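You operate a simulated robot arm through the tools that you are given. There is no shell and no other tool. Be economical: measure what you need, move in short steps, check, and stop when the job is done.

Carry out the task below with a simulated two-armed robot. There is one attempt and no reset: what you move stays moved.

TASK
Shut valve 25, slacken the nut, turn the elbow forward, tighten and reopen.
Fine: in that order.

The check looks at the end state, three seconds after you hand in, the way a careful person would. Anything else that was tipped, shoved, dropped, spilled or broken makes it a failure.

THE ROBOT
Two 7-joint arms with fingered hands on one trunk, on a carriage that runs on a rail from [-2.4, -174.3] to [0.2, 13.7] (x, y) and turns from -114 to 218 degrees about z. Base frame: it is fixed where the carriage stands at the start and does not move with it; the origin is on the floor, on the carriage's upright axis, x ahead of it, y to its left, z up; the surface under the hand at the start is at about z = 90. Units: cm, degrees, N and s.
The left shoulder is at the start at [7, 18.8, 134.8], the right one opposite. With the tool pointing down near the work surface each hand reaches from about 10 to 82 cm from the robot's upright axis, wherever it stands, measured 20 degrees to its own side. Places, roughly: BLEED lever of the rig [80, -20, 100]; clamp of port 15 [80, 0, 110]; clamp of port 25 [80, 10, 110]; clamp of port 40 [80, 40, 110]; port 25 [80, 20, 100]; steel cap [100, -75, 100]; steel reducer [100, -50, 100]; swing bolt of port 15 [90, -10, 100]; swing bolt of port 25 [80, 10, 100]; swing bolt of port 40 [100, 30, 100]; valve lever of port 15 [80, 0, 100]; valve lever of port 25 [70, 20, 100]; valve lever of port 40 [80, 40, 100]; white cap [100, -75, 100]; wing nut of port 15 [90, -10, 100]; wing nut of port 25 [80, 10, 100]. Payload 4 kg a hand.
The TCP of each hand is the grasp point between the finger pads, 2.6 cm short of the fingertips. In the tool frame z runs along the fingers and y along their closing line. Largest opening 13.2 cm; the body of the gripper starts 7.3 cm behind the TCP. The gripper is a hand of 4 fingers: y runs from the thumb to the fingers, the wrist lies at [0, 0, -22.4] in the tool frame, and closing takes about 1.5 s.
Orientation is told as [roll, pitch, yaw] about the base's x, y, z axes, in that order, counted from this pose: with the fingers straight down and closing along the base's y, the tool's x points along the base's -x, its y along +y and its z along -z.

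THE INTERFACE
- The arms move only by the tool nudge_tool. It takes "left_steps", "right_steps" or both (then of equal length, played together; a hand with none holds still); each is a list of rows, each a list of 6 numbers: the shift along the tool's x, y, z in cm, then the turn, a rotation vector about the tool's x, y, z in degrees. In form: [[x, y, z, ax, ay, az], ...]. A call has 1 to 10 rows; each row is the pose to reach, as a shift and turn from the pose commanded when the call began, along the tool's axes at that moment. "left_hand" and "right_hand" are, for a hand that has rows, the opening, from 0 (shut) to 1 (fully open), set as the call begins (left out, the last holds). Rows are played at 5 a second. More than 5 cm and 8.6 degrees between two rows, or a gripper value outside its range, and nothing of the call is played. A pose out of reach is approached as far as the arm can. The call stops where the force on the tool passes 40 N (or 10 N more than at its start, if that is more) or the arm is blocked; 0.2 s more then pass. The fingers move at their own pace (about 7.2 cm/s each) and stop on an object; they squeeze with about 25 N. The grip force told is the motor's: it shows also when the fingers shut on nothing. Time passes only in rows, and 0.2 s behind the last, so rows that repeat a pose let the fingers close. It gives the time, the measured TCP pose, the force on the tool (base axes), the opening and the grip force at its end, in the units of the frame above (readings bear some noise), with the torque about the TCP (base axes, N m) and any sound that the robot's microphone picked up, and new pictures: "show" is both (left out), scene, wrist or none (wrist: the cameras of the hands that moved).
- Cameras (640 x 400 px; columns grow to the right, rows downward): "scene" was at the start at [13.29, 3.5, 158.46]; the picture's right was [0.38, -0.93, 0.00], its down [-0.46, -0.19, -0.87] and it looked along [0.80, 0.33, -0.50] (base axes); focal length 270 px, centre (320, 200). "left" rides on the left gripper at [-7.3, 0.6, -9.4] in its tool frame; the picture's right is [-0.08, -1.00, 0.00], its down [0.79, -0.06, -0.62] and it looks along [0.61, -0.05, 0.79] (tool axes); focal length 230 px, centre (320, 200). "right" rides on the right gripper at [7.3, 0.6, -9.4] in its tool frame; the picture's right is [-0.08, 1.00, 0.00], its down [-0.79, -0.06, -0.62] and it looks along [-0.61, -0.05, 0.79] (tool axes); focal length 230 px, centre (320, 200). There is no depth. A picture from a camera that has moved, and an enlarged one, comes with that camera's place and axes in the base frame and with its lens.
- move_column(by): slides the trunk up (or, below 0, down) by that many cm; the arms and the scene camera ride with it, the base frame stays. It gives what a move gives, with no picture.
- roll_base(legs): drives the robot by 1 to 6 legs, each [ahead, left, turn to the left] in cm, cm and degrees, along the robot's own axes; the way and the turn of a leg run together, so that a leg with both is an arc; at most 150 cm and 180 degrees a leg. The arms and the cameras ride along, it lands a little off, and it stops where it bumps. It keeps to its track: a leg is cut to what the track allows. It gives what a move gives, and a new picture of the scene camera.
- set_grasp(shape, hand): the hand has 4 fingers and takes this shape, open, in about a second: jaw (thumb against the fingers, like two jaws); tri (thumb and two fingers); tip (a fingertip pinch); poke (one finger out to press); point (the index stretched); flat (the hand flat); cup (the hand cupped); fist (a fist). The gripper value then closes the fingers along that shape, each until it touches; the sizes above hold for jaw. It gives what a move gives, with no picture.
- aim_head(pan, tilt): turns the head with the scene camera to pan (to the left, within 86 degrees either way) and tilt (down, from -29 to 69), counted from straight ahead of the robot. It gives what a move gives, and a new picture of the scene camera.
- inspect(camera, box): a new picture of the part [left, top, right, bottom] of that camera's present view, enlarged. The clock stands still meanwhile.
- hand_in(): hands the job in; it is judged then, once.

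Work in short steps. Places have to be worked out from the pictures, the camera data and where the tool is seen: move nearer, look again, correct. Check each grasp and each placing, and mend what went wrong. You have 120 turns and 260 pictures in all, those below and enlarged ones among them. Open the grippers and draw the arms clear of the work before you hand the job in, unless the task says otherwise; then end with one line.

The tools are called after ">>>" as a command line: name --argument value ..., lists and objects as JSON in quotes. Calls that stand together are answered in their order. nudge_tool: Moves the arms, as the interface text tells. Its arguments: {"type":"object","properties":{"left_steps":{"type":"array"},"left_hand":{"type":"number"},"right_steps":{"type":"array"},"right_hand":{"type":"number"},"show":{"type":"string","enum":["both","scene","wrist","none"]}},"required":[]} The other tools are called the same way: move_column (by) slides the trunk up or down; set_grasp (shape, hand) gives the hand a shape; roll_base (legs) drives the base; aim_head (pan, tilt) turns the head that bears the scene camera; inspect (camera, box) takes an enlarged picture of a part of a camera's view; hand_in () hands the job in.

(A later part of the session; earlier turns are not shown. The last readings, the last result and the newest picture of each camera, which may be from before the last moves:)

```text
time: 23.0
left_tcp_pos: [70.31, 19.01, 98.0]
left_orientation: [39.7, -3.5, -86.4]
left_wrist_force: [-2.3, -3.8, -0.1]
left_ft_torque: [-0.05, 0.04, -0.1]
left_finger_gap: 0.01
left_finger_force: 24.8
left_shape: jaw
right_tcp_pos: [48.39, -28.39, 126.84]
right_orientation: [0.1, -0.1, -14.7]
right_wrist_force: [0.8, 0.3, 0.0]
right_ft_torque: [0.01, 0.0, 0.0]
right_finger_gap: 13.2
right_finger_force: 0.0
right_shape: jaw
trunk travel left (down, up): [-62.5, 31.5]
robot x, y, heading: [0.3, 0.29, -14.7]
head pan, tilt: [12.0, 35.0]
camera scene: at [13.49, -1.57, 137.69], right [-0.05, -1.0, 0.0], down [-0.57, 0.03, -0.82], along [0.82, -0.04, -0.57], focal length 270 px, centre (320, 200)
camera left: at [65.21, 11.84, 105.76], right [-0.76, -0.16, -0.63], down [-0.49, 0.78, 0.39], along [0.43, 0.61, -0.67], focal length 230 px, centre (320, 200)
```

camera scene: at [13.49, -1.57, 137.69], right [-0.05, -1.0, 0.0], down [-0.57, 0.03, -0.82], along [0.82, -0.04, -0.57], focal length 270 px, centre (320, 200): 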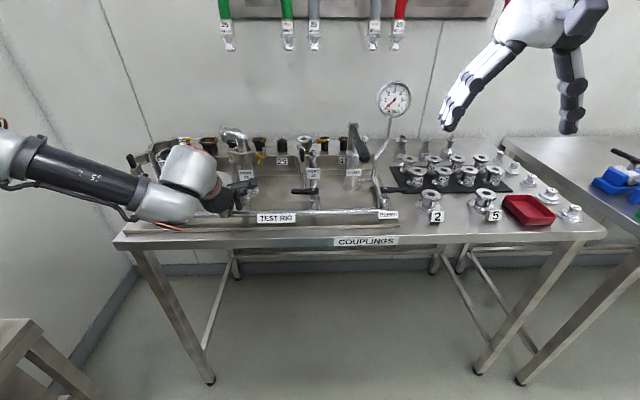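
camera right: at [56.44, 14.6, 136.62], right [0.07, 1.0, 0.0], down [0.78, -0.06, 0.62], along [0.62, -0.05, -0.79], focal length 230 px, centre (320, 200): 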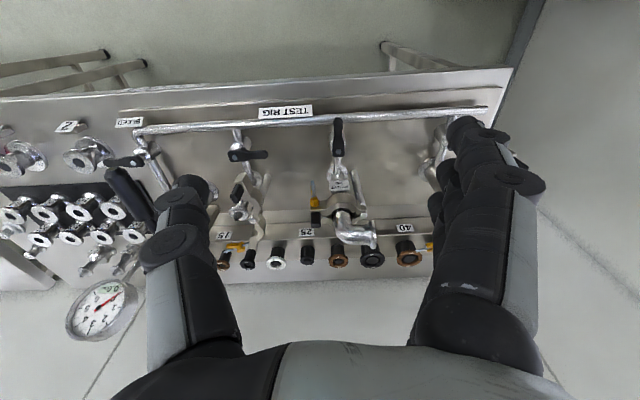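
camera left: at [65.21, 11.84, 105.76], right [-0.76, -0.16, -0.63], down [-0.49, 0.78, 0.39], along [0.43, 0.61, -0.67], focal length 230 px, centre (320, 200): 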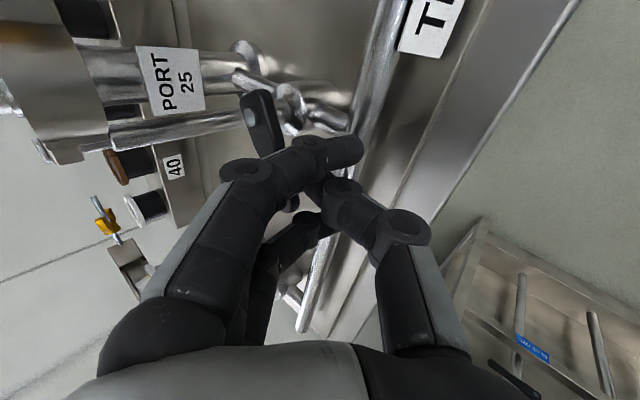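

Light force (~4 N): the lever is following. I continue the arc, ending by pushing forward (+x).

>>> nudge_tool --left_steps '[[1.1, 0.8, 0.5, 0, 0, 0], [2.08, 1.5, 1.07, 0, 0, 0], [2.5, 2.3, 1.7, 0, 0, 0], [2.74, 3.1, 2.35, 0, 0, 0]]'

>>> inspect --camera "left" --box '[200, 60, 400, 260]'

```text
time: 24.0
left_tcp_pos: [73.05, 21.52, 98.24]
left_orientation: [39.9, -3.7, -86.9]
left_wrist_force: [-37.3, -5.1, 12.1]
left_ft_torque: [-0.07, 0.05, -0.19]
left_finger_gap: 0.0
left_finger_force: 24.6
left_shape: jaw
right_tcp_pos: [47.87, -28.43, 127.23]
right_orientation: [0.1, -0.3, -14.5]
right_wrist_force: [-0.7, -0.2, -0.8]
right_ft_torque: [-0.01, 0.02, -0.02]
right_finger_gap: 13.21
right_finger_force: 0.0
right_shape: jaw
trunk travel left (down, up): [-62.5, 31.5]
robot x, y, heading: [-0.17, 0.02, -14.8]
head pan, tilt: [12.0, 35.0]
stopped in row 4 (left hand): the force on the tool passed its limit at 44 N (the readings are from after the stop); the commanded pose is now the measured one
camera scene: at [12.75, -1.56, 137.8], right [-0.05, -1.0, 0.0], down [-0.57, 0.03, -0.82], along [0.82, -0.04, -0.57], focal length 270 px, centre (320, 200)
camera left: at [67.81, 14.47, 106.12], right [-0.76, -0.16, -0.63], down [-0.49, 0.78, 0.39], along [0.43, 0.6, -0.67], focal length 230 px, centre (320, 200)
```

scene: 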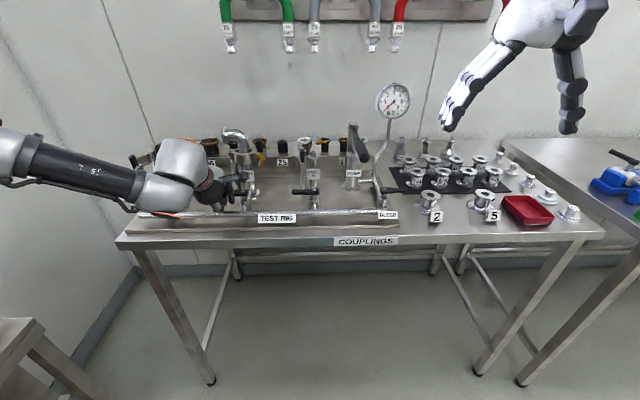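
left: 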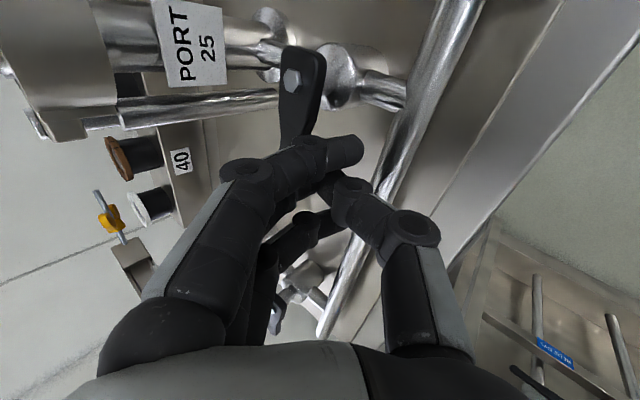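

```text
2.00 times, centred on (300, 160) of left
camera zoom: at [67.81, 14.47, 106.12], right [-0.76, -0.16, -0.63], down [-0.49, 0.78, 0.39], along [0.43, 0.6, -0.67], focal length 460 px, centre (360, 280)
```

zoom: 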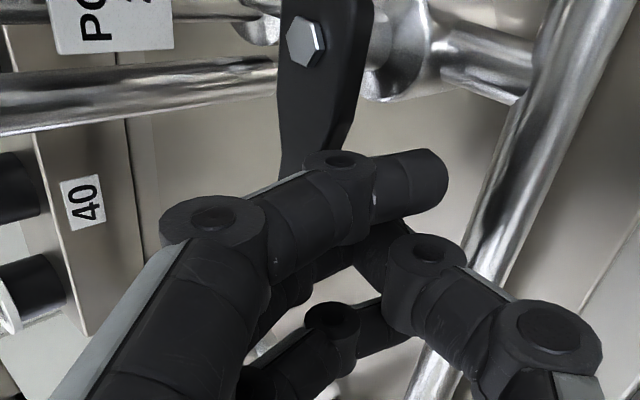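

Stopped against what should be the end stop. I back off and up to verify the lever angle.

>>> nudge_tool --left_steps '[[0.2, -2.3, -1.9, 0, 0, 0], [0.2, -1.8, -5, 0, 0, 0], [0, 0, -9, 0, 0, 0], [-0.2, 0.5, -13, 0, 0, 0]]'

>>> inspect --camera "scene" --box '[170, 120, 320, 220]'

```text
time: 25.0
left_tcp_pos: [65.44, 21.59, 108.17]
left_orientation: [39.6, -3.4, -86.4]
left_wrist_force: [0.2, 0.2, 0.9]
left_ft_torque: [0.02, -0.02, 0.0]
left_finger_gap: 0.01
left_finger_force: 24.9
left_shape: jaw
right_tcp_pos: [48.27, -28.45, 126.87]
right_orientation: [0.0, 0.0, -14.5]
right_wrist_force: [-0.7, 0.5, 0.0]
right_ft_torque: [-0.01, -0.04, 0.0]
right_finger_gap: 13.15
right_finger_force: 0.1
right_shape: jaw
trunk travel left (down, up): [-62.5, 31.5]
robot x, y, heading: [0.09, -0.01, -14.5]
head pan, tilt: [12.0, 35.0]
camera scene: at [13.31, -1.54, 137.71], right [-0.05, -1.0, 0.0], down [-0.57, 0.03, -0.82], along [0.82, -0.04, -0.57], focal length 270 px, centre (320, 200)
camera left: at [60.44, 14.58, 116.09], right [-0.76, -0.16, -0.63], down [-0.49, 0.78, 0.39], along [0.43, 0.6, -0.67], focal length 230 px, centre (320, 200)
```

scene: 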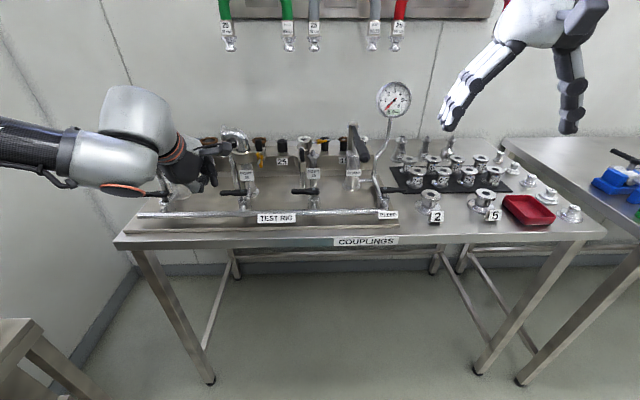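
left: 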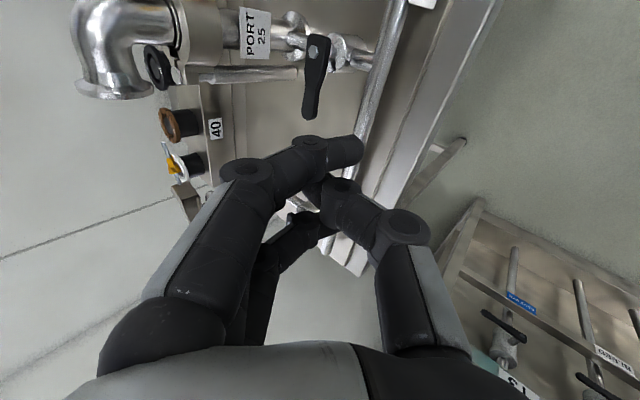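

```text
4.00 times, centred on (245, 170) of scene
camera zoom: at [13.31, -1.54, 137.71], right [-0.05, -1.0, 0.0], down [-0.57, 0.03, -0.82], along [0.82, -0.04, -0.57], focal length 1079 px, centre (620, 320)
```

zoom: 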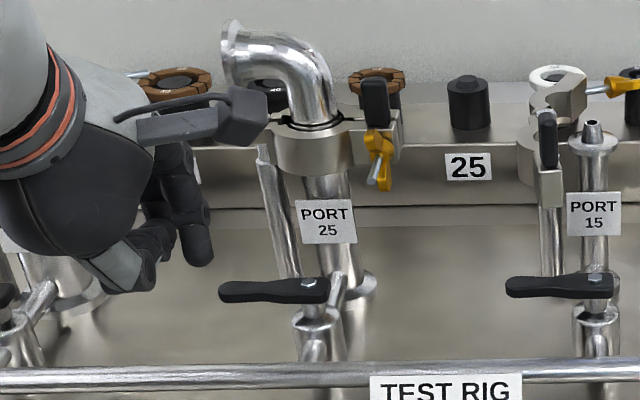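

Valve 25 is shut (lever across, like 15). Now I level the hand (tool along +x) in front of the wing nut, y≈12, z≈107, still about 15 cm short of it.

>>> nudge_tool --left_steps '[[-1.6, -0.4, 0.06, -8.3, 0, 0], [-3.2, -0.8, 0.12, -16.7, 0, 0], [-4.8, -1.2, 0.18, -25, 0, 0], [-6.4, -1.6, 0.24, -33.3, 0, 0], [-8, -2, 0.3, -41.6, 0, 0], [-9.6, -2.4, 0.37, -50, 0, 0]]' --left_hand 0.5

>>> inspect --camera "left" --box '[160, 0, 480, 200]'

```text
time: 26.4
left_tcp_pos: [64.85, 11.71, 106.89]
left_orientation: [89.7, -3.4, -86.5]
left_wrist_force: [-0.3, -0.4, 0.0]
left_ft_torque: [0.0, -0.02, 0.01]
left_finger_gap: 6.6
left_finger_force: 0.0
left_shape: jaw
right_tcp_pos: [48.65, -28.53, 126.84]
right_orientation: [0.1, 0.2, -14.6]
right_wrist_force: [0.8, -1.3, -0.2]
right_ft_torque: [0.05, -0.01, 0.0]
right_finger_gap: 13.21
right_finger_force: 0.0
right_shape: jaw
trunk travel left (down, up): [-62.5, 31.5]
robot x, y, heading: [0.36, 0.01, -15.1]
head pan, tilt: [12.0, 35.0]
camera scene: at [13.68, -1.65, 137.67], right [-0.05, -1.0, 0.0], down [-0.57, 0.03, -0.82], along [0.82, -0.04, -0.57], focal length 270 px, centre (320, 200)
camera left: at [55.92, 4.01, 107.88], right [0.0, -0.14, -0.99], down [-0.66, 0.74, -0.1], along [0.75, 0.66, -0.09], focal length 230 px, centre (320, 200)
```

scene: 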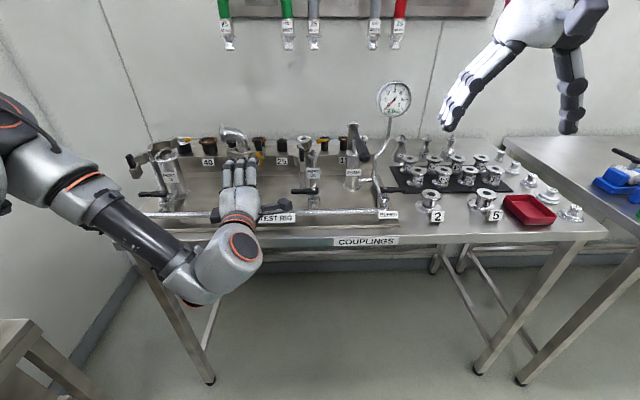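
left: 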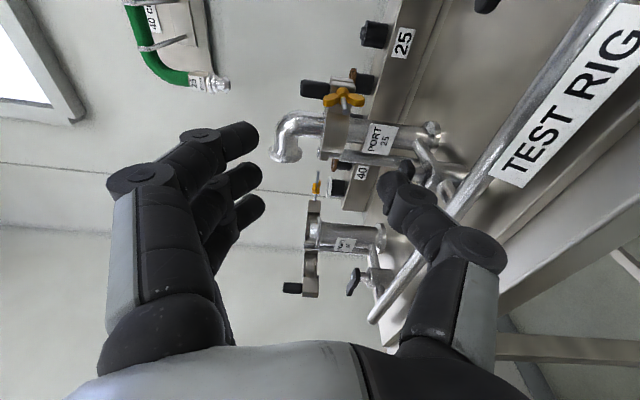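

```text
2.00 times, centred on (320, 100) of left
camera zoom: at [55.92, 4.01, 107.88], right [0.0, -0.14, -0.99], down [-0.66, 0.74, -0.1], along [0.75, 0.66, -0.09], focal length 460 px, centre (320, 400)
```

zoom: 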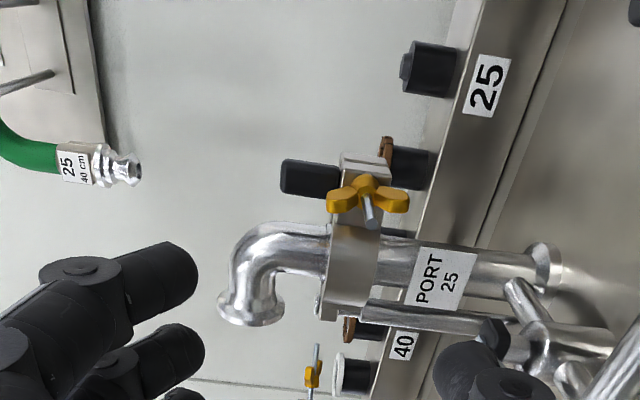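

The nut is at about (81.5, 11.8, 104.2) with its wings upright (span ≈4.3 cm). I roll the hand +85° more so that it closes sideways across the wings, leaving room to turn back counter-clockwise.

>>> nudge_tool --left_steps '[[0, 0, 0, 0, 0, 8.5], [0, 0, 0, 0, 0, 17], [0, 0, 0, 0, 0, 25.5], [0, 0, 0, 0, 0, 34], [0, 0, 0, 0, 0, 42.5], [0, 0, 0, 0, 0, 51], [0, 0, 0, 0, 0, 59.5], [0, 0, 0, 0, 0, 68], [0, 0, 0, 0, 0, 76.5], [0, 0, 0, 0, 0, 85]]'

```text
time: 28.6
left_tcp_pos: [64.67, 11.85, 106.81]
left_orientation: [87.0, 81.8, -89.5]
left_wrist_force: [-0.3, 0.0, -0.4]
left_ft_torque: [0.0, 0.01, -0.03]
left_finger_gap: 6.59
left_finger_force: 0.1
left_shape: jaw
right_tcp_pos: [48.53, -28.42, 126.92]
right_orientation: [0.0, 0.1, -14.6]
right_wrist_force: [0.2, 0.5, -0.3]
right_ft_torque: [0.0, 0.0, 0.0]
right_finger_gap: 13.19
right_finger_force: 0.0
right_shape: jaw
trunk travel left (down, up): [-62.5, 31.5]
robot x, y, heading: [0.14, 0.02, -14.4]
head pan, tilt: [12.0, 35.0]
camera scene: at [13.54, -1.6, 137.69], right [-0.05, -1.0, 0.0], down [-0.57, 0.03, -0.82], along [0.82, -0.04, -0.57], focal length 270 px, centre (320, 200)
camera left: at [55.46, 9.77, 99.62], right [-0.06, 0.97, -0.22], down [-0.62, 0.14, 0.77], along [0.78, 0.18, 0.6], focal length 230 px, centre (320, 200)
```

scene: 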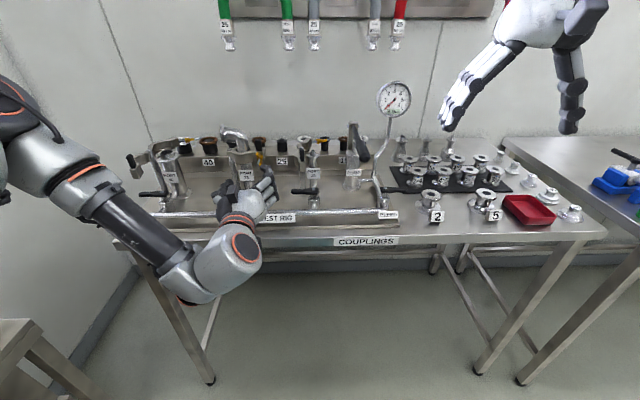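
left: 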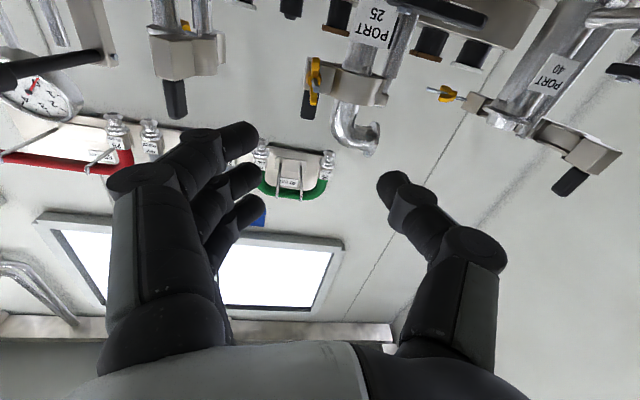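

Reached easily. I enlarge the nut from this underside view to read the wing angle.

>>> inspect --camera "left" --box '[270, 30, 400, 160]'

>>> inspect --camera "scene" --box '[230, 130, 290, 170]'

```text
3.08 times, centred on (335, 95) of left
camera zoom: at [55.46, 9.77, 99.62], right [-0.06, 0.97, -0.22], down [-0.62, 0.14, 0.77], along [0.78, 0.18, 0.6], focal length 708 px, centre (274, 523)
```

zoom: 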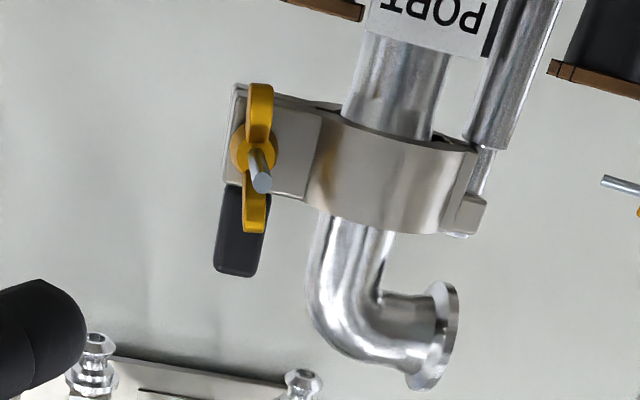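

```text
10.00 times, centred on (260, 150) of scene
camera zoom: at [13.54, -1.6, 137.69], right [-0.05, -1.0, 0.0], down [-0.57, 0.03, -0.82], along [0.82, -0.04, -0.57], focal length 2698 px, centre (920, 700)
```

zoom: 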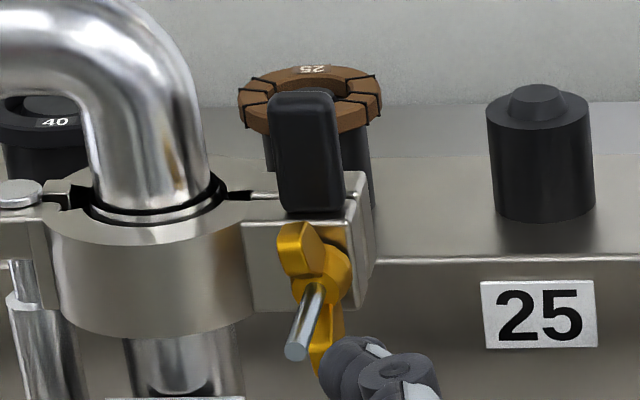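

Geometry: bolt axis y≈11.7, z≈104.5, tip at x≈78.2, hub x≈82.4; wings lean ~10° which the present roll already matches. I narrow the opening and advance to x≈76 first.

>>> nudge_tool --left_steps '[[-1.2, 0.3, 2, 0, 0, 0], [-2.42, 0.6, 5, 0, 0, 0], [-2.42, 0.7, 8.5, 0, 0, 0], [-2.42, 0.75, 11.5, 0, 0, 0]]' --left_hand 0.34

>>> inspect --camera "scene" --box '[220, 130, 300, 190]'

```text
time: 29.6
left_tcp_pos: [76.4, 11.39, 104.4]
left_orientation: [87.0, 81.6, -89.5]
left_wrist_force: [-0.3, -0.2, 0.1]
left_ft_torque: [-0.01, 0.0, 0.01]
left_finger_gap: 4.52
left_finger_force: 0.2
left_shape: jaw
right_tcp_pos: [48.61, -28.4, 126.78]
right_orientation: [0.0, 0.0, -14.6]
right_wrist_force: [0.1, 0.4, -0.6]
right_ft_torque: [-0.01, 0.03, -0.01]
right_finger_gap: 13.19
right_finger_force: 0.1
right_shape: jaw
trunk travel left (down, up): [-62.5, 31.5]
robot x, y, heading: [-0.01, -0.44, -14.4]
head pan, tilt: [12.0, 35.0]
camera scene: at [13.62, -1.59, 137.68], right [-0.05, -1.0, 0.0], down [-0.57, 0.03, -0.82], along [0.82, -0.04, -0.57], focal length 270 px, centre (320, 200)
camera left: at [67.12, 9.23, 97.24], right [-0.06, 0.97, -0.22], down [-0.62, 0.14, 0.77], along [0.78, 0.18, 0.6], focal length 230 px, centre (320, 200)
```

scene: 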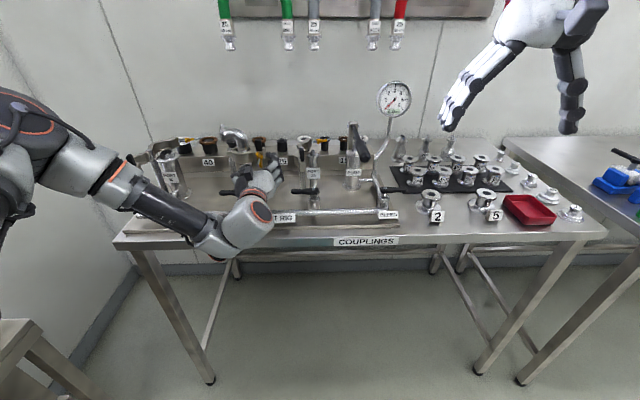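
left: 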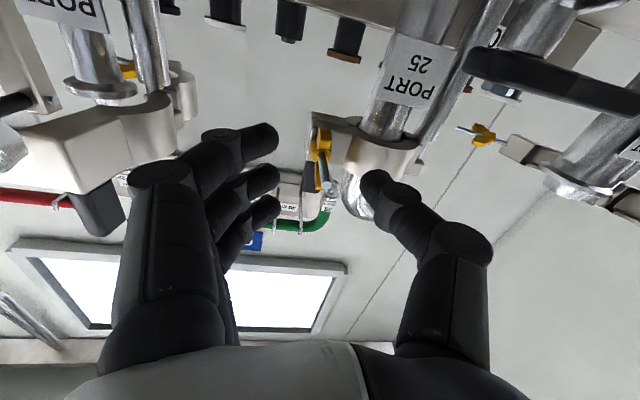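

```text
6.67 times, centred on (260, 160) of scene
camera zoom: at [13.62, -1.59, 137.68], right [-0.05, -1.0, 0.0], down [-0.57, 0.03, -0.82], along [0.82, -0.04, -0.57], focal length 1798 px, centre (720, 467)
```

zoom: 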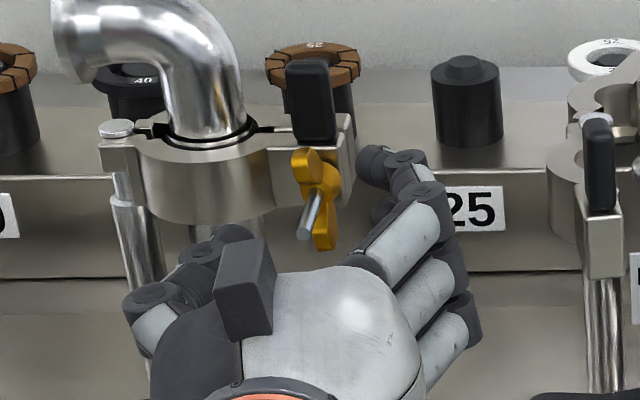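

Thumb and fingers straddle the bolt evenly. I advance 3.6 cm to bring the fingertips over the wings.

>>> nudge_tool --left_steps '[[0.1, 0, 1.8, 0, 0, 0], [0.2, 0, 3.6, 0, 0, 0]]'

>>> inspect --camera "scene" --box '[220, 130, 300, 190]'

>>> inspect --camera "left" --box '[220, 60, 440, 260]'

```text
time: 30.2
left_tcp_pos: [79.54, 11.64, 104.74]
left_orientation: [87.6, 81.6, -88.9]
left_wrist_force: [-22.2, -0.2, -3.2]
left_ft_torque: [-0.14, 0.14, 0.79]
left_finger_gap: 4.66
left_finger_force: 0.0
left_shape: jaw
right_tcp_pos: [47.97, -28.59, 127.06]
right_orientation: [0.0, -0.3, -14.6]
right_wrist_force: [0.2, 0.2, 0.3]
right_ft_torque: [0.0, -0.01, 0.0]
right_finger_gap: 13.21
right_finger_force: 0.1
right_shape: jaw
trunk travel left (down, up): [-62.5, 31.5]
robot x, y, heading: [0.31, 0.04, -14.6]
head pan, tilt: [12.0, 35.0]
camera scene: at [12.98, -1.56, 137.74], right [-0.05, -1.0, 0.0], down [-0.57, 0.03, -0.82], along [0.82, -0.04, -0.57], focal length 270 px, centre (320, 200)
camera left: at [70.18, 9.51, 97.71], right [-0.06, 0.97, -0.22], down [-0.62, 0.14, 0.77], along [0.78, 0.18, 0.6], focal length 230 px, centre (320, 200)
```

scene: 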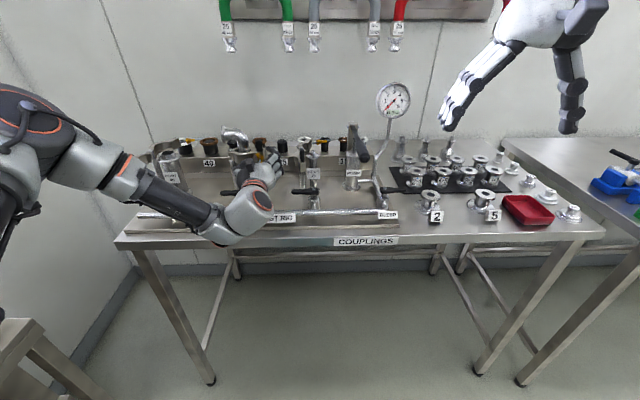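
left: 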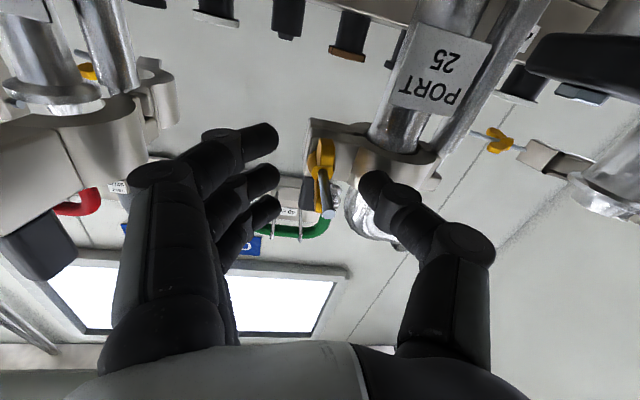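

```text
6.67 times, centred on (260, 160) of scene
camera zoom: at [12.98, -1.56, 137.74], right [-0.05, -1.0, 0.0], down [-0.57, 0.03, -0.82], along [0.82, -0.04, -0.57], focal length 1798 px, centre (720, 467)
```

zoom: 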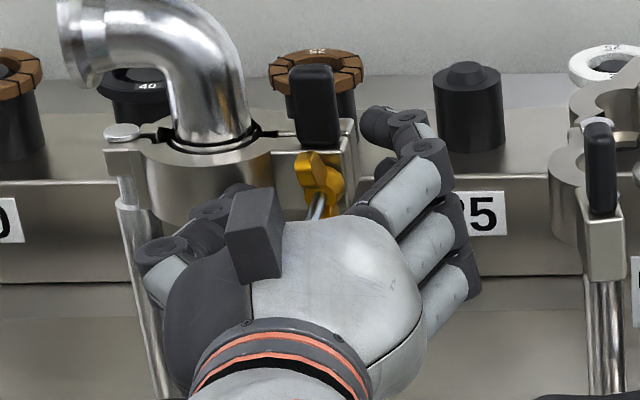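

```text
2.00 times, centred on (330, 160) of left
camera zoom: at [70.18, 9.51, 97.71], right [-0.06, 0.97, -0.22], down [-0.62, 0.14, 0.77], along [0.78, 0.18, 0.6], focal length 460 px, centre (300, 280)
```

zoom: 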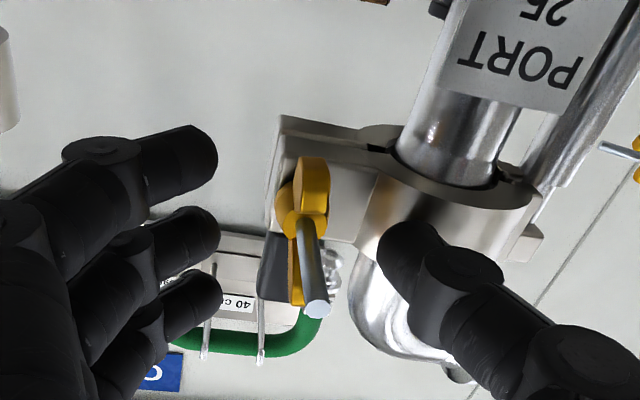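

The thumb touched the collar (22 N). I back off 1.5 cm, narrow the opening to ~2.9 cm, and advance again.

>>> nudge_tool --left_steps '[[0, 0, -1.5, 0, 0, 0], [0, 0.1, -1.5, 0, 0, 0], [0, 0.1, -1.5, 0, 0, 0]]' --left_hand 0.22 --show "none"

>>> nudge_tool --left_steps '[[-0.1, 0.1, 1, 0, 0, 0], [-0.2, 0.1, 2, 0, 0, 0]]' --show "none"

>>> inspect --camera "left" --box '[220, 60, 440, 260]'

>>> inspect --camera "scene" --box '[220, 130, 300, 190]'

```text
time: 31.0
left_tcp_pos: [78.49, 11.49, 104.61]
left_orientation: [87.0, 81.6, -89.5]
left_wrist_force: [1.0, -0.2, 0.0]
left_ft_torque: [0.0, 0.0, -0.02]
left_finger_gap: 2.96
left_finger_force: 0.0
left_shape: jaw
right_tcp_pos: [48.56, -28.48, 126.75]
right_orientation: [0.0, 0.1, -14.5]
right_wrist_force: [0.5, -0.3, -0.6]
right_ft_torque: [-0.05, 0.03, -0.02]
right_finger_gap: 13.19
right_finger_force: 0.0
right_shape: jaw
trunk travel left (down, up): [-62.5, 31.5]
robot x, y, heading: [0.16, 0.08, -14.8]
head pan, tilt: [12.0, 35.0]
```

```text
time: 31.6
left_tcp_pos: [80.37, 11.35, 104.43]
left_orientation: [87.1, 81.6, -89.3]
left_wrist_force: [-0.5, -1.2, -0.6]
left_ft_torque: [-0.01, 0.03, -0.03]
left_finger_gap: 2.87
left_finger_force: 0.1
left_shape: jaw
right_tcp_pos: [48.38, -28.56, 126.82]
right_orientation: [0.0, 0.0, -14.6]
right_wrist_force: [0.5, -0.1, 0.1]
right_ft_torque: [-0.02, 0.0, -0.02]
right_finger_gap: 13.19
right_finger_force: 0.0
right_shape: jaw
trunk travel left (down, up): [-62.5, 31.5]
robot x, y, heading: [-0.12, 0.02, -14.6]
head pan, tilt: [12.0, 35.0]
```

```text
2.00 times, centred on (330, 160) of left
camera zoom: at [71.06, 9.33, 97.25], right [-0.06, 0.97, -0.22], down [-0.62, 0.14, 0.77], along [0.78, 0.18, 0.6], focal length 460 px, centre (300, 280)
```

zoom: 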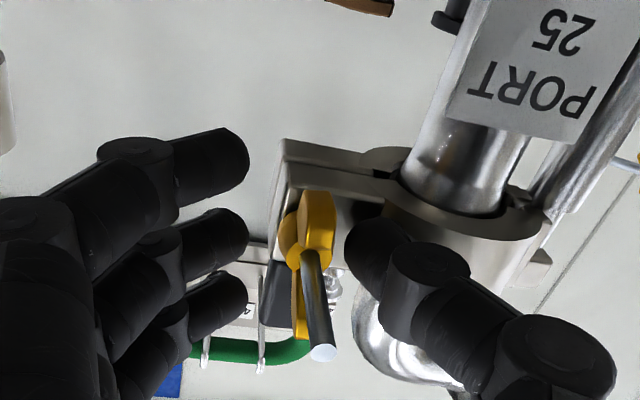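

```text
6.67 times, centred on (260, 160) of scene
camera zoom: at [13.52, -1.65, 137.69], right [-0.05, -1.0, 0.0], down [-0.57, 0.03, -0.82], along [0.82, -0.04, -0.57], focal length 1798 px, centre (720, 467)
```

zoom: 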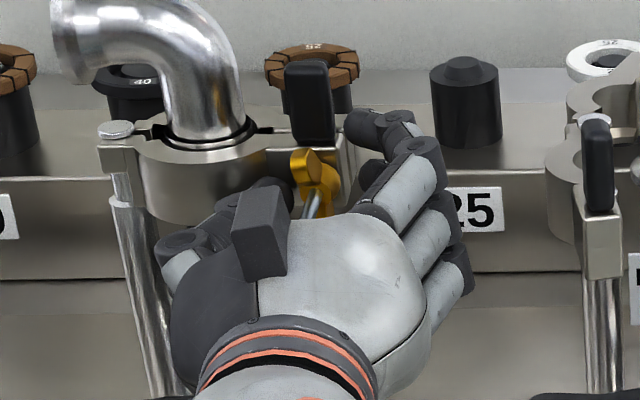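

Good placement at x=80.4. I close the fingers on the wings.

>>> nudge_tool --left_steps '[[0, 0, 0, 0, 0, 0], [0, 0, 0, 0, 0, 0], [0, 0, 0, 0, 0, 0], [0, 0, 0, 0, 0, 0], [0, 0, 0, 0, 0, 0]]' --left_hand 0 --show "none"

>>> inspect --camera "left" --box '[220, 60, 440, 260]'

>>> inspect --camera "scene" --box '[220, 130, 300, 190]'

```text
time: 32.8
left_tcp_pos: [80.43, 11.47, 104.28]
left_orientation: [87.3, 81.6, -89.3]
left_wrist_force: [3.2, -5.2, 0.9]
left_ft_torque: [-0.04, 0.01, -0.11]
left_finger_gap: 0.55
left_finger_force: 24.8
left_shape: jaw
right_tcp_pos: [48.52, -28.63, 126.71]
right_orientation: [0.0, 0.1, -14.5]
right_wrist_force: [0.9, 0.7, -0.1]
right_ft_torque: [-0.01, 0.06, 0.03]
right_finger_gap: 13.2
right_finger_force: 0.1
right_shape: jaw
trunk travel left (down, up): [-62.5, 31.5]
robot x, y, heading: [0.02, -0.04, -14.9]
head pan, tilt: [12.0, 35.0]
```

```text
2.00 times, centred on (330, 160) of left
camera zoom: at [71.12, 9.3, 97.24], right [-0.06, 0.97, -0.22], down [-0.62, 0.14, 0.77], along [0.78, 0.18, 0.6], focal length 460 px, centre (300, 280)
```

zoom: 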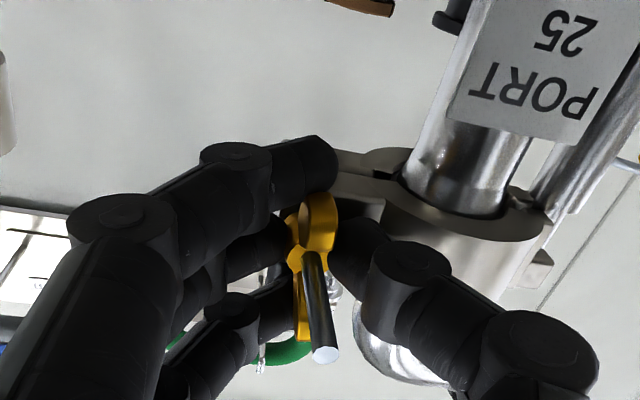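

```text
6.67 times, centred on (260, 160) of scene
camera zoom: at [13.6, -1.68, 137.68], right [-0.05, -1.0, 0.0], down [-0.57, 0.03, -0.82], along [0.82, -0.04, -0.57], focal length 1798 px, centre (720, 467)
```

zoom: 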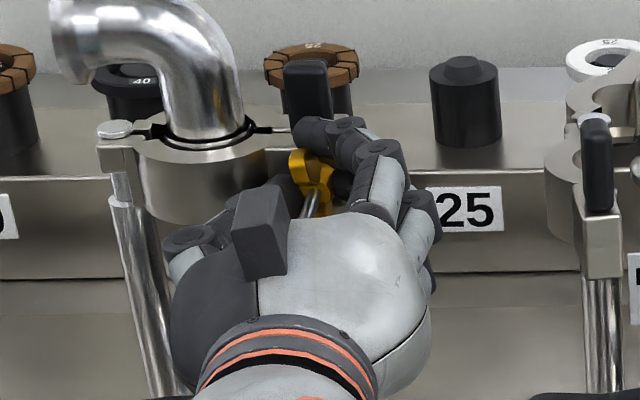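

Gripped on the wings (gap 0.55). I turn counter-clockwise (seen from the front) 25° and watch torque.

>>> nudge_tool --left_steps '[[0, 0, 0, 0, 0, -8], [0, 0, 0, 0, 0, -16], [0, 0, 0, 0, 0, -24], [0, 0, 0, 0, 0, -24]]' --show "none"

>>> inspect --camera "scene" --box '[220, 130, 300, 190]'

```text
time: 33.8
left_tcp_pos: [80.33, 11.24, 104.41]
left_orientation: [89.3, 57.5, -87.1]
left_wrist_force: [4.6, -7.4, 4.1]
left_ft_torque: [0.2, -0.04, -0.22]
left_finger_gap: 0.53
left_finger_force: 25.3
left_shape: jaw
right_tcp_pos: [48.36, -28.53, 126.82]
right_orientation: [0.1, 0.1, -14.6]
right_wrist_force: [-0.1, 0.1, -0.7]
right_ft_torque: [-0.01, -0.01, -0.01]
right_finger_gap: 13.19
right_finger_force: 0.0
right_shape: jaw
trunk travel left (down, up): [-62.5, 31.5]
robot x, y, heading: [-0.19, -0.02, -14.7]
head pan, tilt: [12.0, 35.0]
```

```text
6.67 times, centred on (260, 160) of scene
camera zoom: at [13.56, -1.74, 137.68], right [-0.05, -1.0, 0.0], down [-0.57, 0.03, -0.82], along [0.82, -0.04, -0.57], focal length 1798 px, centre (720, 467)
```

zoom: 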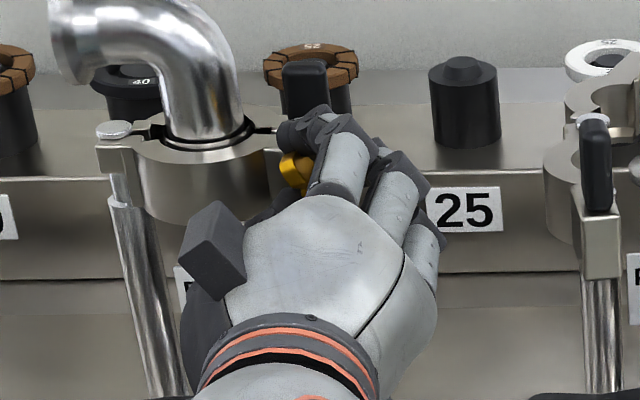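

The nut follows with low torque. I keep turning another 64°.

>>> nudge_tool --left_steps '[[0, 0, 0, 0, 0, -8], [0, 0, 0, 0, 0, -16], [0, 0, 0, 0, 0, -24], [0, 0, 0, 0, 0, -32], [0, 0, 0, 0, 0, -40], [0, 0, 0, 0, 0, -48], [0, 0, 0, 0, 0, -56], [0, 0, 0, 0, 0, -64]]' --show "wrist"

>>> inspect --camera "scene" --box '[220, 130, 300, 190]'

```text
time: 35.6
left_tcp_pos: [80.17, 11.26, 104.81]
left_orientation: [89.9, -6.5, -86.6]
left_wrist_force: [-8.3, -10.1, 9.0]
left_ft_torque: [0.73, -0.59, 0.17]
left_finger_gap: 0.47
left_finger_force: 25.3
left_shape: jaw
right_tcp_pos: [48.17, -28.64, 126.87]
right_orientation: [0.2, -0.1, -14.6]
right_wrist_force: [0.3, 0.8, -0.4]
right_ft_torque: [-0.01, -0.02, 0.0]
right_finger_gap: 13.18
right_finger_force: 0.1
right_shape: jaw
trunk travel left (down, up): [-62.5, 31.5]
robot x, y, heading: [-0.39, -0.14, -14.7]
head pan, tilt: [12.0, 35.0]
camera left: at [71.3, 3.6, 106.13], right [0.01, -0.19, -0.98], down [-0.66, 0.73, -0.15], along [0.75, 0.65, -0.12], focal length 230 px, centre (320, 200)
```

left: 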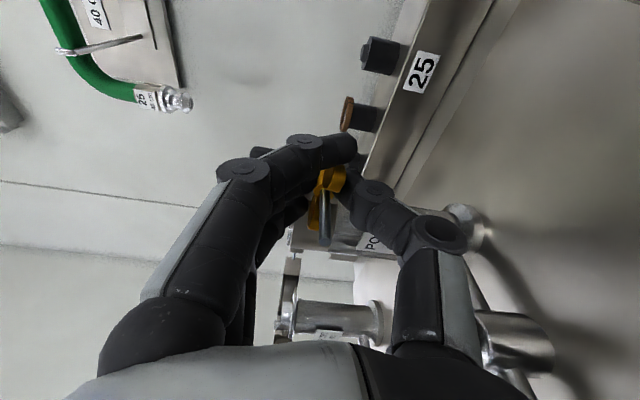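

```text
6.67 times, centred on (260, 160) of scene
camera zoom: at [13.23, -1.83, 137.73], right [-0.05, -1.0, 0.0], down [-0.57, 0.03, -0.82], along [0.82, -0.04, -0.57], focal length 1798 px, centre (720, 467)
```

zoom: 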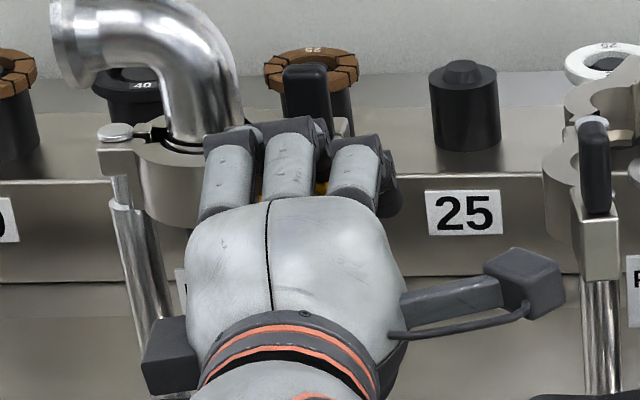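

Turned 88°, with fingers beginning to press something (0.7 Nm). I open and back off to look at the nut.

>>> nudge_tool --left_steps '[[0, 0, 0, 0, 0, 0], [0, 0, 0, 0, 0, 0], [0, 0, -3, 0, 0, 0], [0, 0, -7, 0, 0, 0]]' --left_hand 0.25 --show "wrist"

>>> inspect --camera "left" --box '[260, 60, 420, 220]'

>>> inspect --camera "scene" --box '[220, 130, 300, 190]'

```text
time: 36.6
left_tcp_pos: [73.36, 11.11, 104.73]
left_orientation: [89.6, -6.5, -86.4]
left_wrist_force: [-0.3, 0.0, -0.1]
left_ft_torque: [-0.04, -0.01, 0.0]
left_finger_gap: 3.27
left_finger_force: 0.1
left_shape: jaw
right_tcp_pos: [48.44, -28.46, 126.77]
right_orientation: [-0.1, -0.1, -14.6]
right_wrist_force: [0.9, 0.3, -0.1]
right_ft_torque: [-0.01, -0.01, -0.01]
right_finger_gap: 13.19
right_finger_force: 0.1
right_shape: jaw
trunk travel left (down, up): [-62.5, 31.5]
robot x, y, heading: [0.26, -0.08, -14.5]
head pan, tilt: [12.0, 35.0]
camera left: at [64.41, 3.37, 105.94], right [0.0, -0.19, -0.98], down [-0.66, 0.73, -0.14], along [0.75, 0.65, -0.12], focal length 230 px, centre (320, 200)
```

left: 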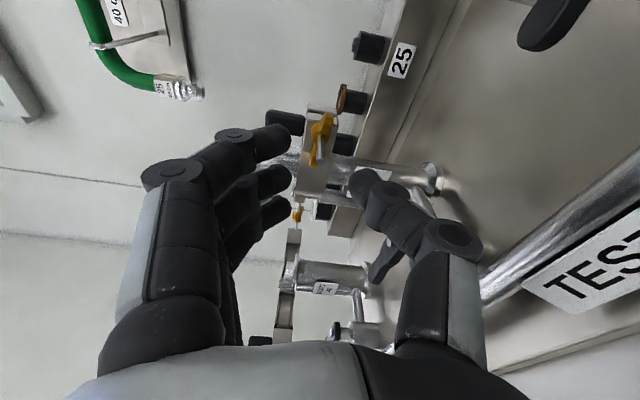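

```text
2.50 times, centred on (340, 140) of left
camera zoom: at [64.41, 3.37, 105.94], right [0.0, -0.19, -0.98], down [-0.66, 0.73, -0.14], along [0.75, 0.65, -0.12], focal length 575 px, centre (270, 350)
```

zoom: 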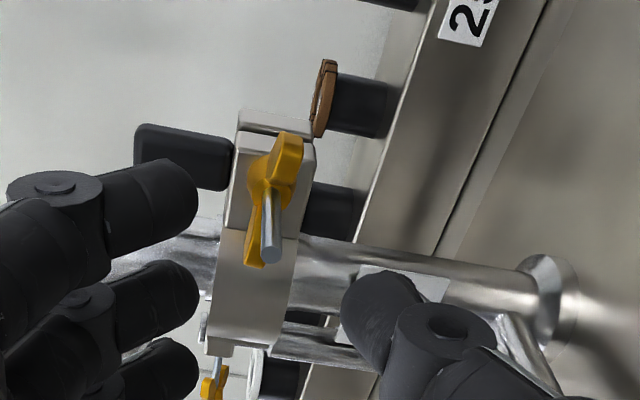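

```text
6.67 times, centred on (260, 160) of scene
camera zoom: at [13.48, -1.61, 137.69], right [-0.05, -1.0, 0.0], down [-0.57, 0.03, -0.82], along [0.82, -0.04, -0.57], focal length 1798 px, centre (720, 467)
```

zoom: 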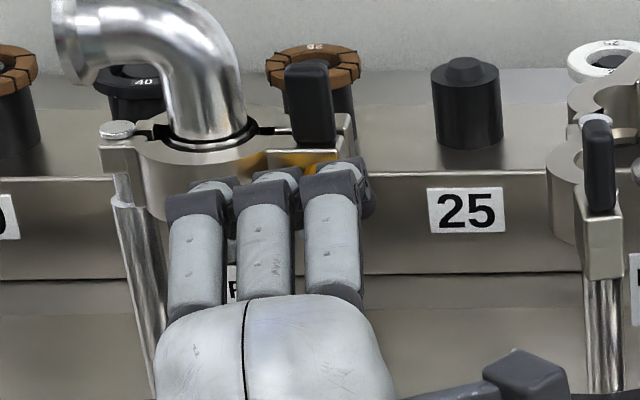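

The nut turned ~80° (wings now level). To continue I test, clear of the nut, whether the wrist can roll a further −80° from here.

>>> nudge_tool --left_steps '[[0, 0, -1, 0, 0, -8.4], [0, 0, -2, 0, 0, -16.8], [0, 0, -2, 0, 0, -25.2], [0, 0, -2, 0, 0, -33.6], [0, 0, -2, 0, 0, -42], [0, 0, -2, 0, 0, -50.4], [0, 0, -2, 0, 0, -58.8], [0, 0, -2, 0, 0, -67.2], [0, 0, -2, 0, 0, -75.6], [0, 0, -2, 0, 0, -84]]' --show "scene"

```text
time: 38.8
left_tcp_pos: [70.14, 24.78, 125.41]
left_orientation: [48.5, -83.5, -46.9]
left_wrist_force: [-0.2, 0.2, 0.2]
left_ft_torque: [0.05, 0.02, -0.01]
left_finger_gap: 3.28
left_finger_force: 0.1
left_shape: jaw
left hand out of reach, approached as far as the arm can: row 4, 5, 6, 7, 8, 9, 10
right_tcp_pos: [48.38, -28.32, 126.88]
right_orientation: [0.1, 0.1, -14.5]
right_wrist_force: [0.4, 0.8, 0.7]
right_ft_torque: [0.0, 0.0, 0.0]
right_finger_gap: 13.19
right_finger_force: 0.1
right_shape: jaw
trunk travel left (down, up): [-62.5, 31.5]
robot x, y, heading: [0.22, -0.24, -14.5]
head pan, tilt: [12.0, 35.0]
camera scene: at [13.46, -1.45, 137.7], right [-0.05, -1.0, 0.0], down [-0.57, 0.03, -0.82], along [0.82, -0.04, -0.57], focal length 270 px, centre (320, 200)
```

scene: 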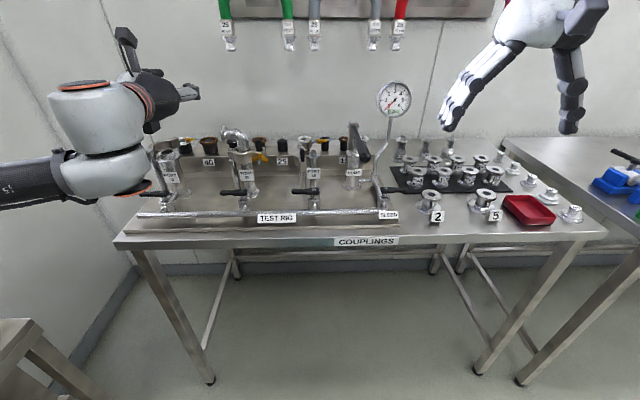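

Wrist limit is about −30° on that side. I return (roll +84°) to in front of the nut, and then will test the positive side.

>>> nudge_tool --left_steps '[[1.8, -1.3, -1, 0, 0, 8.4], [3.7, -2.7, -2, 0, 0, 16.8], [5.5, -4, -2, 0, 0, 25.2], [7.4, -5.3, -2, 0, 0, 33.6], [9.2, -6.7, -2, 0, 0, 42], [11, -8, -2, 0, 0, 50.4], [12.9, -9.3, -2, 0, 0, 58.8], [14.7, -10.6, -2, 0, 0, 67.2], [16.6, -12, -2, 0, 0, 75.6], [18.4, -13.3, -2, 0, 0, 84]]' --show "none"

>>> nudge_tool --left_steps '[[0, 0, 0, 0, 0, 8.5], [0, 0, 0, 0, 0, 17], [0, 0, 0, 0, 0, 25.5], [0, 0, 0, 0, 0, 34], [0, 0, 0, 0, 0, 42.5], [0, 0, 0, 0, 0, 51], [0, 0, 0, 0, 0, 59.5], [0, 0, 0, 0, 0, 68], [0, 0, 0, 0, 0, 76.5], [0, 0, 0, 0, 0, 85]]' --show "none"

>>> nudge_tool --left_steps '[[0, 0, 0, 0, 0, 8.5], [0, 0, 0, 0, 0, 17], [0, 0, 0, 0, 0, 25.5], [0, 0, 0, 0, 0, 34], [0, 0, 0, 0, 0, 42.5], [0, 0, 0, 0, 0, 51], [0, 0, 0, 0, 0, 59.5]]'

```text
time: 41.0
left_tcp_pos: [67.37, 12.37, 106.33]
left_orientation: [85.8, -0.8, -88.3]
left_wrist_force: [-0.5, 0.6, -0.2]
left_ft_torque: [-0.01, -0.01, -0.02]
left_finger_gap: 3.29
left_finger_force: 0.1
left_shape: jaw
right_tcp_pos: [48.53, -28.5, 126.8]
right_orientation: [0.0, 0.1, -14.6]
right_wrist_force: [0.8, 0.4, 0.4]
right_ft_torque: [-0.01, 0.02, 0.01]
right_finger_gap: 13.19
right_finger_force: 0.1
right_shape: jaw
trunk travel left (down, up): [-62.5, 31.5]
robot x, y, heading: [0.03, 0.07, -14.7]
head pan, tilt: [12.0, 35.0]
```

```text
time: 43.2
left_tcp_pos: [67.45, 12.44, 106.43]
left_orientation: [53.8, 82.6, -124.3]
left_wrist_force: [0.1, -0.2, -0.1]
left_ft_torque: [-0.02, 0.01, 0.0]
left_finger_gap: 3.26
left_finger_force: 0.0
left_shape: jaw
right_tcp_pos: [48.49, -28.49, 126.86]
right_orientation: [-0.1, 0.0, -14.6]
right_wrist_force: [-0.1, -0.1, 0.0]
right_ft_torque: [0.0, 0.03, 0.02]
right_finger_gap: 13.16
right_finger_force: 0.1
right_shape: jaw
trunk travel left (down, up): [-62.5, 31.5]
robot x, y, heading: [-0.02, -0.07, -14.7]
head pan, tilt: [12.0, 35.0]
```

```text
time: 44.8
left_tcp_pos: [67.46, 12.38, 106.34]
left_orientation: [-84.7, 36.2, 94.9]
left_wrist_force: [0.4, -0.5, 0.2]
left_ft_torque: [-0.01, -0.03, 0.02]
left_finger_gap: 3.27
left_finger_force: 0.0
left_shape: jaw
right_tcp_pos: [48.55, -28.48, 126.9]
right_orientation: [0.0, 0.1, -14.6]
right_wrist_force: [0.3, -0.9, 0.1]
right_ft_torque: [-0.03, 0.0, 0.01]
right_finger_gap: 13.21
right_finger_force: 0.0
right_shape: jaw
trunk travel left (down, up): [-62.5, 31.5]
robot x, y, heading: [-0.18, -0.07, -14.6]
head pan, tilt: [12.0, 35.0]
camera scene: at [13.55, -1.58, 137.69], right [-0.05, -1.0, 0.0], down [-0.57, 0.03, -0.82], along [0.82, -0.04, -0.57], focal length 270 px, centre (320, 200)
camera left: at [57.63, 17.82, 102.22], right [0.04, 0.66, 0.75], down [-0.56, -0.61, 0.56], along [0.83, -0.44, 0.34], focal length 230 px, centre (320, 200)
```

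scene: 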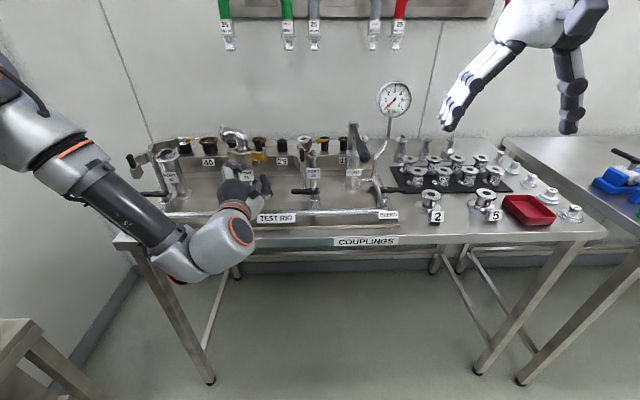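
left: 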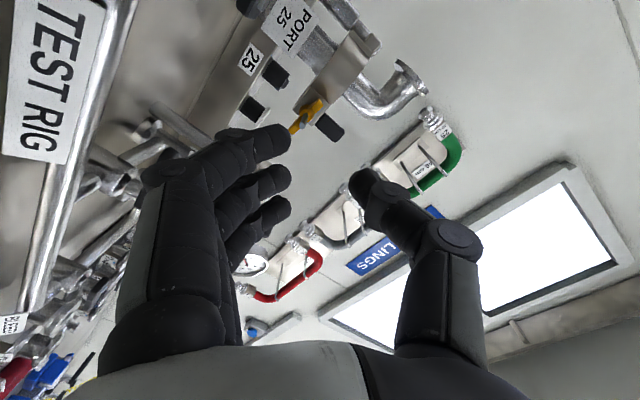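

Still reachable at roll ≈139°. I try on to ≈183°, where the hand would close vertically on the level wings with the thumb on top.

>>> nudge_tool --left_steps '[[0, 0, 0, 0, 0, 8.5], [0, 0, 0, 0, 0, 17], [0, 0, 0, 0, 0, 25.5], [0, 0, 0, 0, 0, 34], [0, 0, 0, 0, 0, 42.5]]'

```text
time: 46.0
left_tcp_pos: [67.37, 12.54, 106.32]
left_orientation: [-85.6, -6.0, 91.2]
left_wrist_force: [0.5, -0.1, 0.5]
left_ft_torque: [0.03, -0.02, -0.01]
left_finger_gap: 3.23
left_finger_force: 0.2
left_shape: jaw
right_tcp_pos: [48.42, -28.38, 126.8]
right_orientation: [0.0, 0.1, -14.6]
right_wrist_force: [0.3, -0.3, 0.0]
right_ft_torque: [-0.03, -0.05, 0.0]
right_finger_gap: 13.18
right_finger_force: 0.0
right_shape: jaw
trunk travel left (down, up): [-62.5, 31.5]
robot x, y, heading: [0.05, -0.0, -14.7]
head pan, tilt: [12.0, 35.0]
camera scene: at [13.54, -1.58, 137.69], right [-0.05, -1.0, 0.0], down [-0.57, 0.03, -0.82], along [0.82, -0.04, -0.57], focal length 270 px, centre (320, 200)
camera left: at [57.87, 19.61, 107.23], right [0.08, -0.03, 1.0], down [-0.59, -0.8, 0.02], along [0.8, -0.59, -0.08], focal length 230 px, centre (320, 200)
```

scene: 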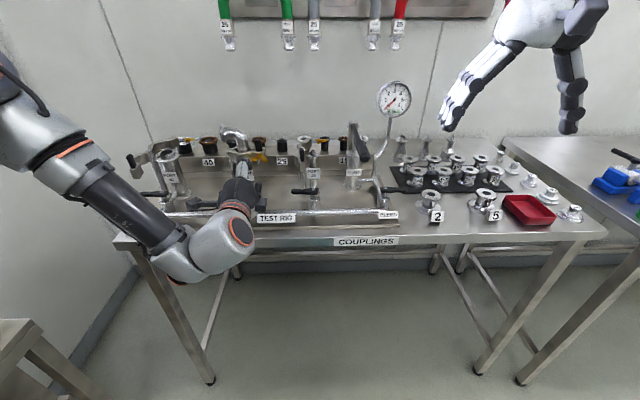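
left: 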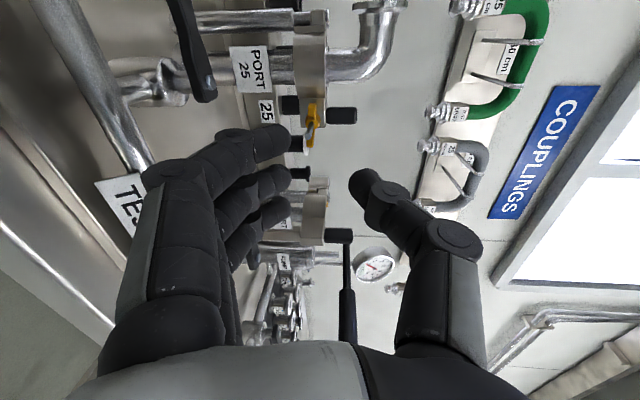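

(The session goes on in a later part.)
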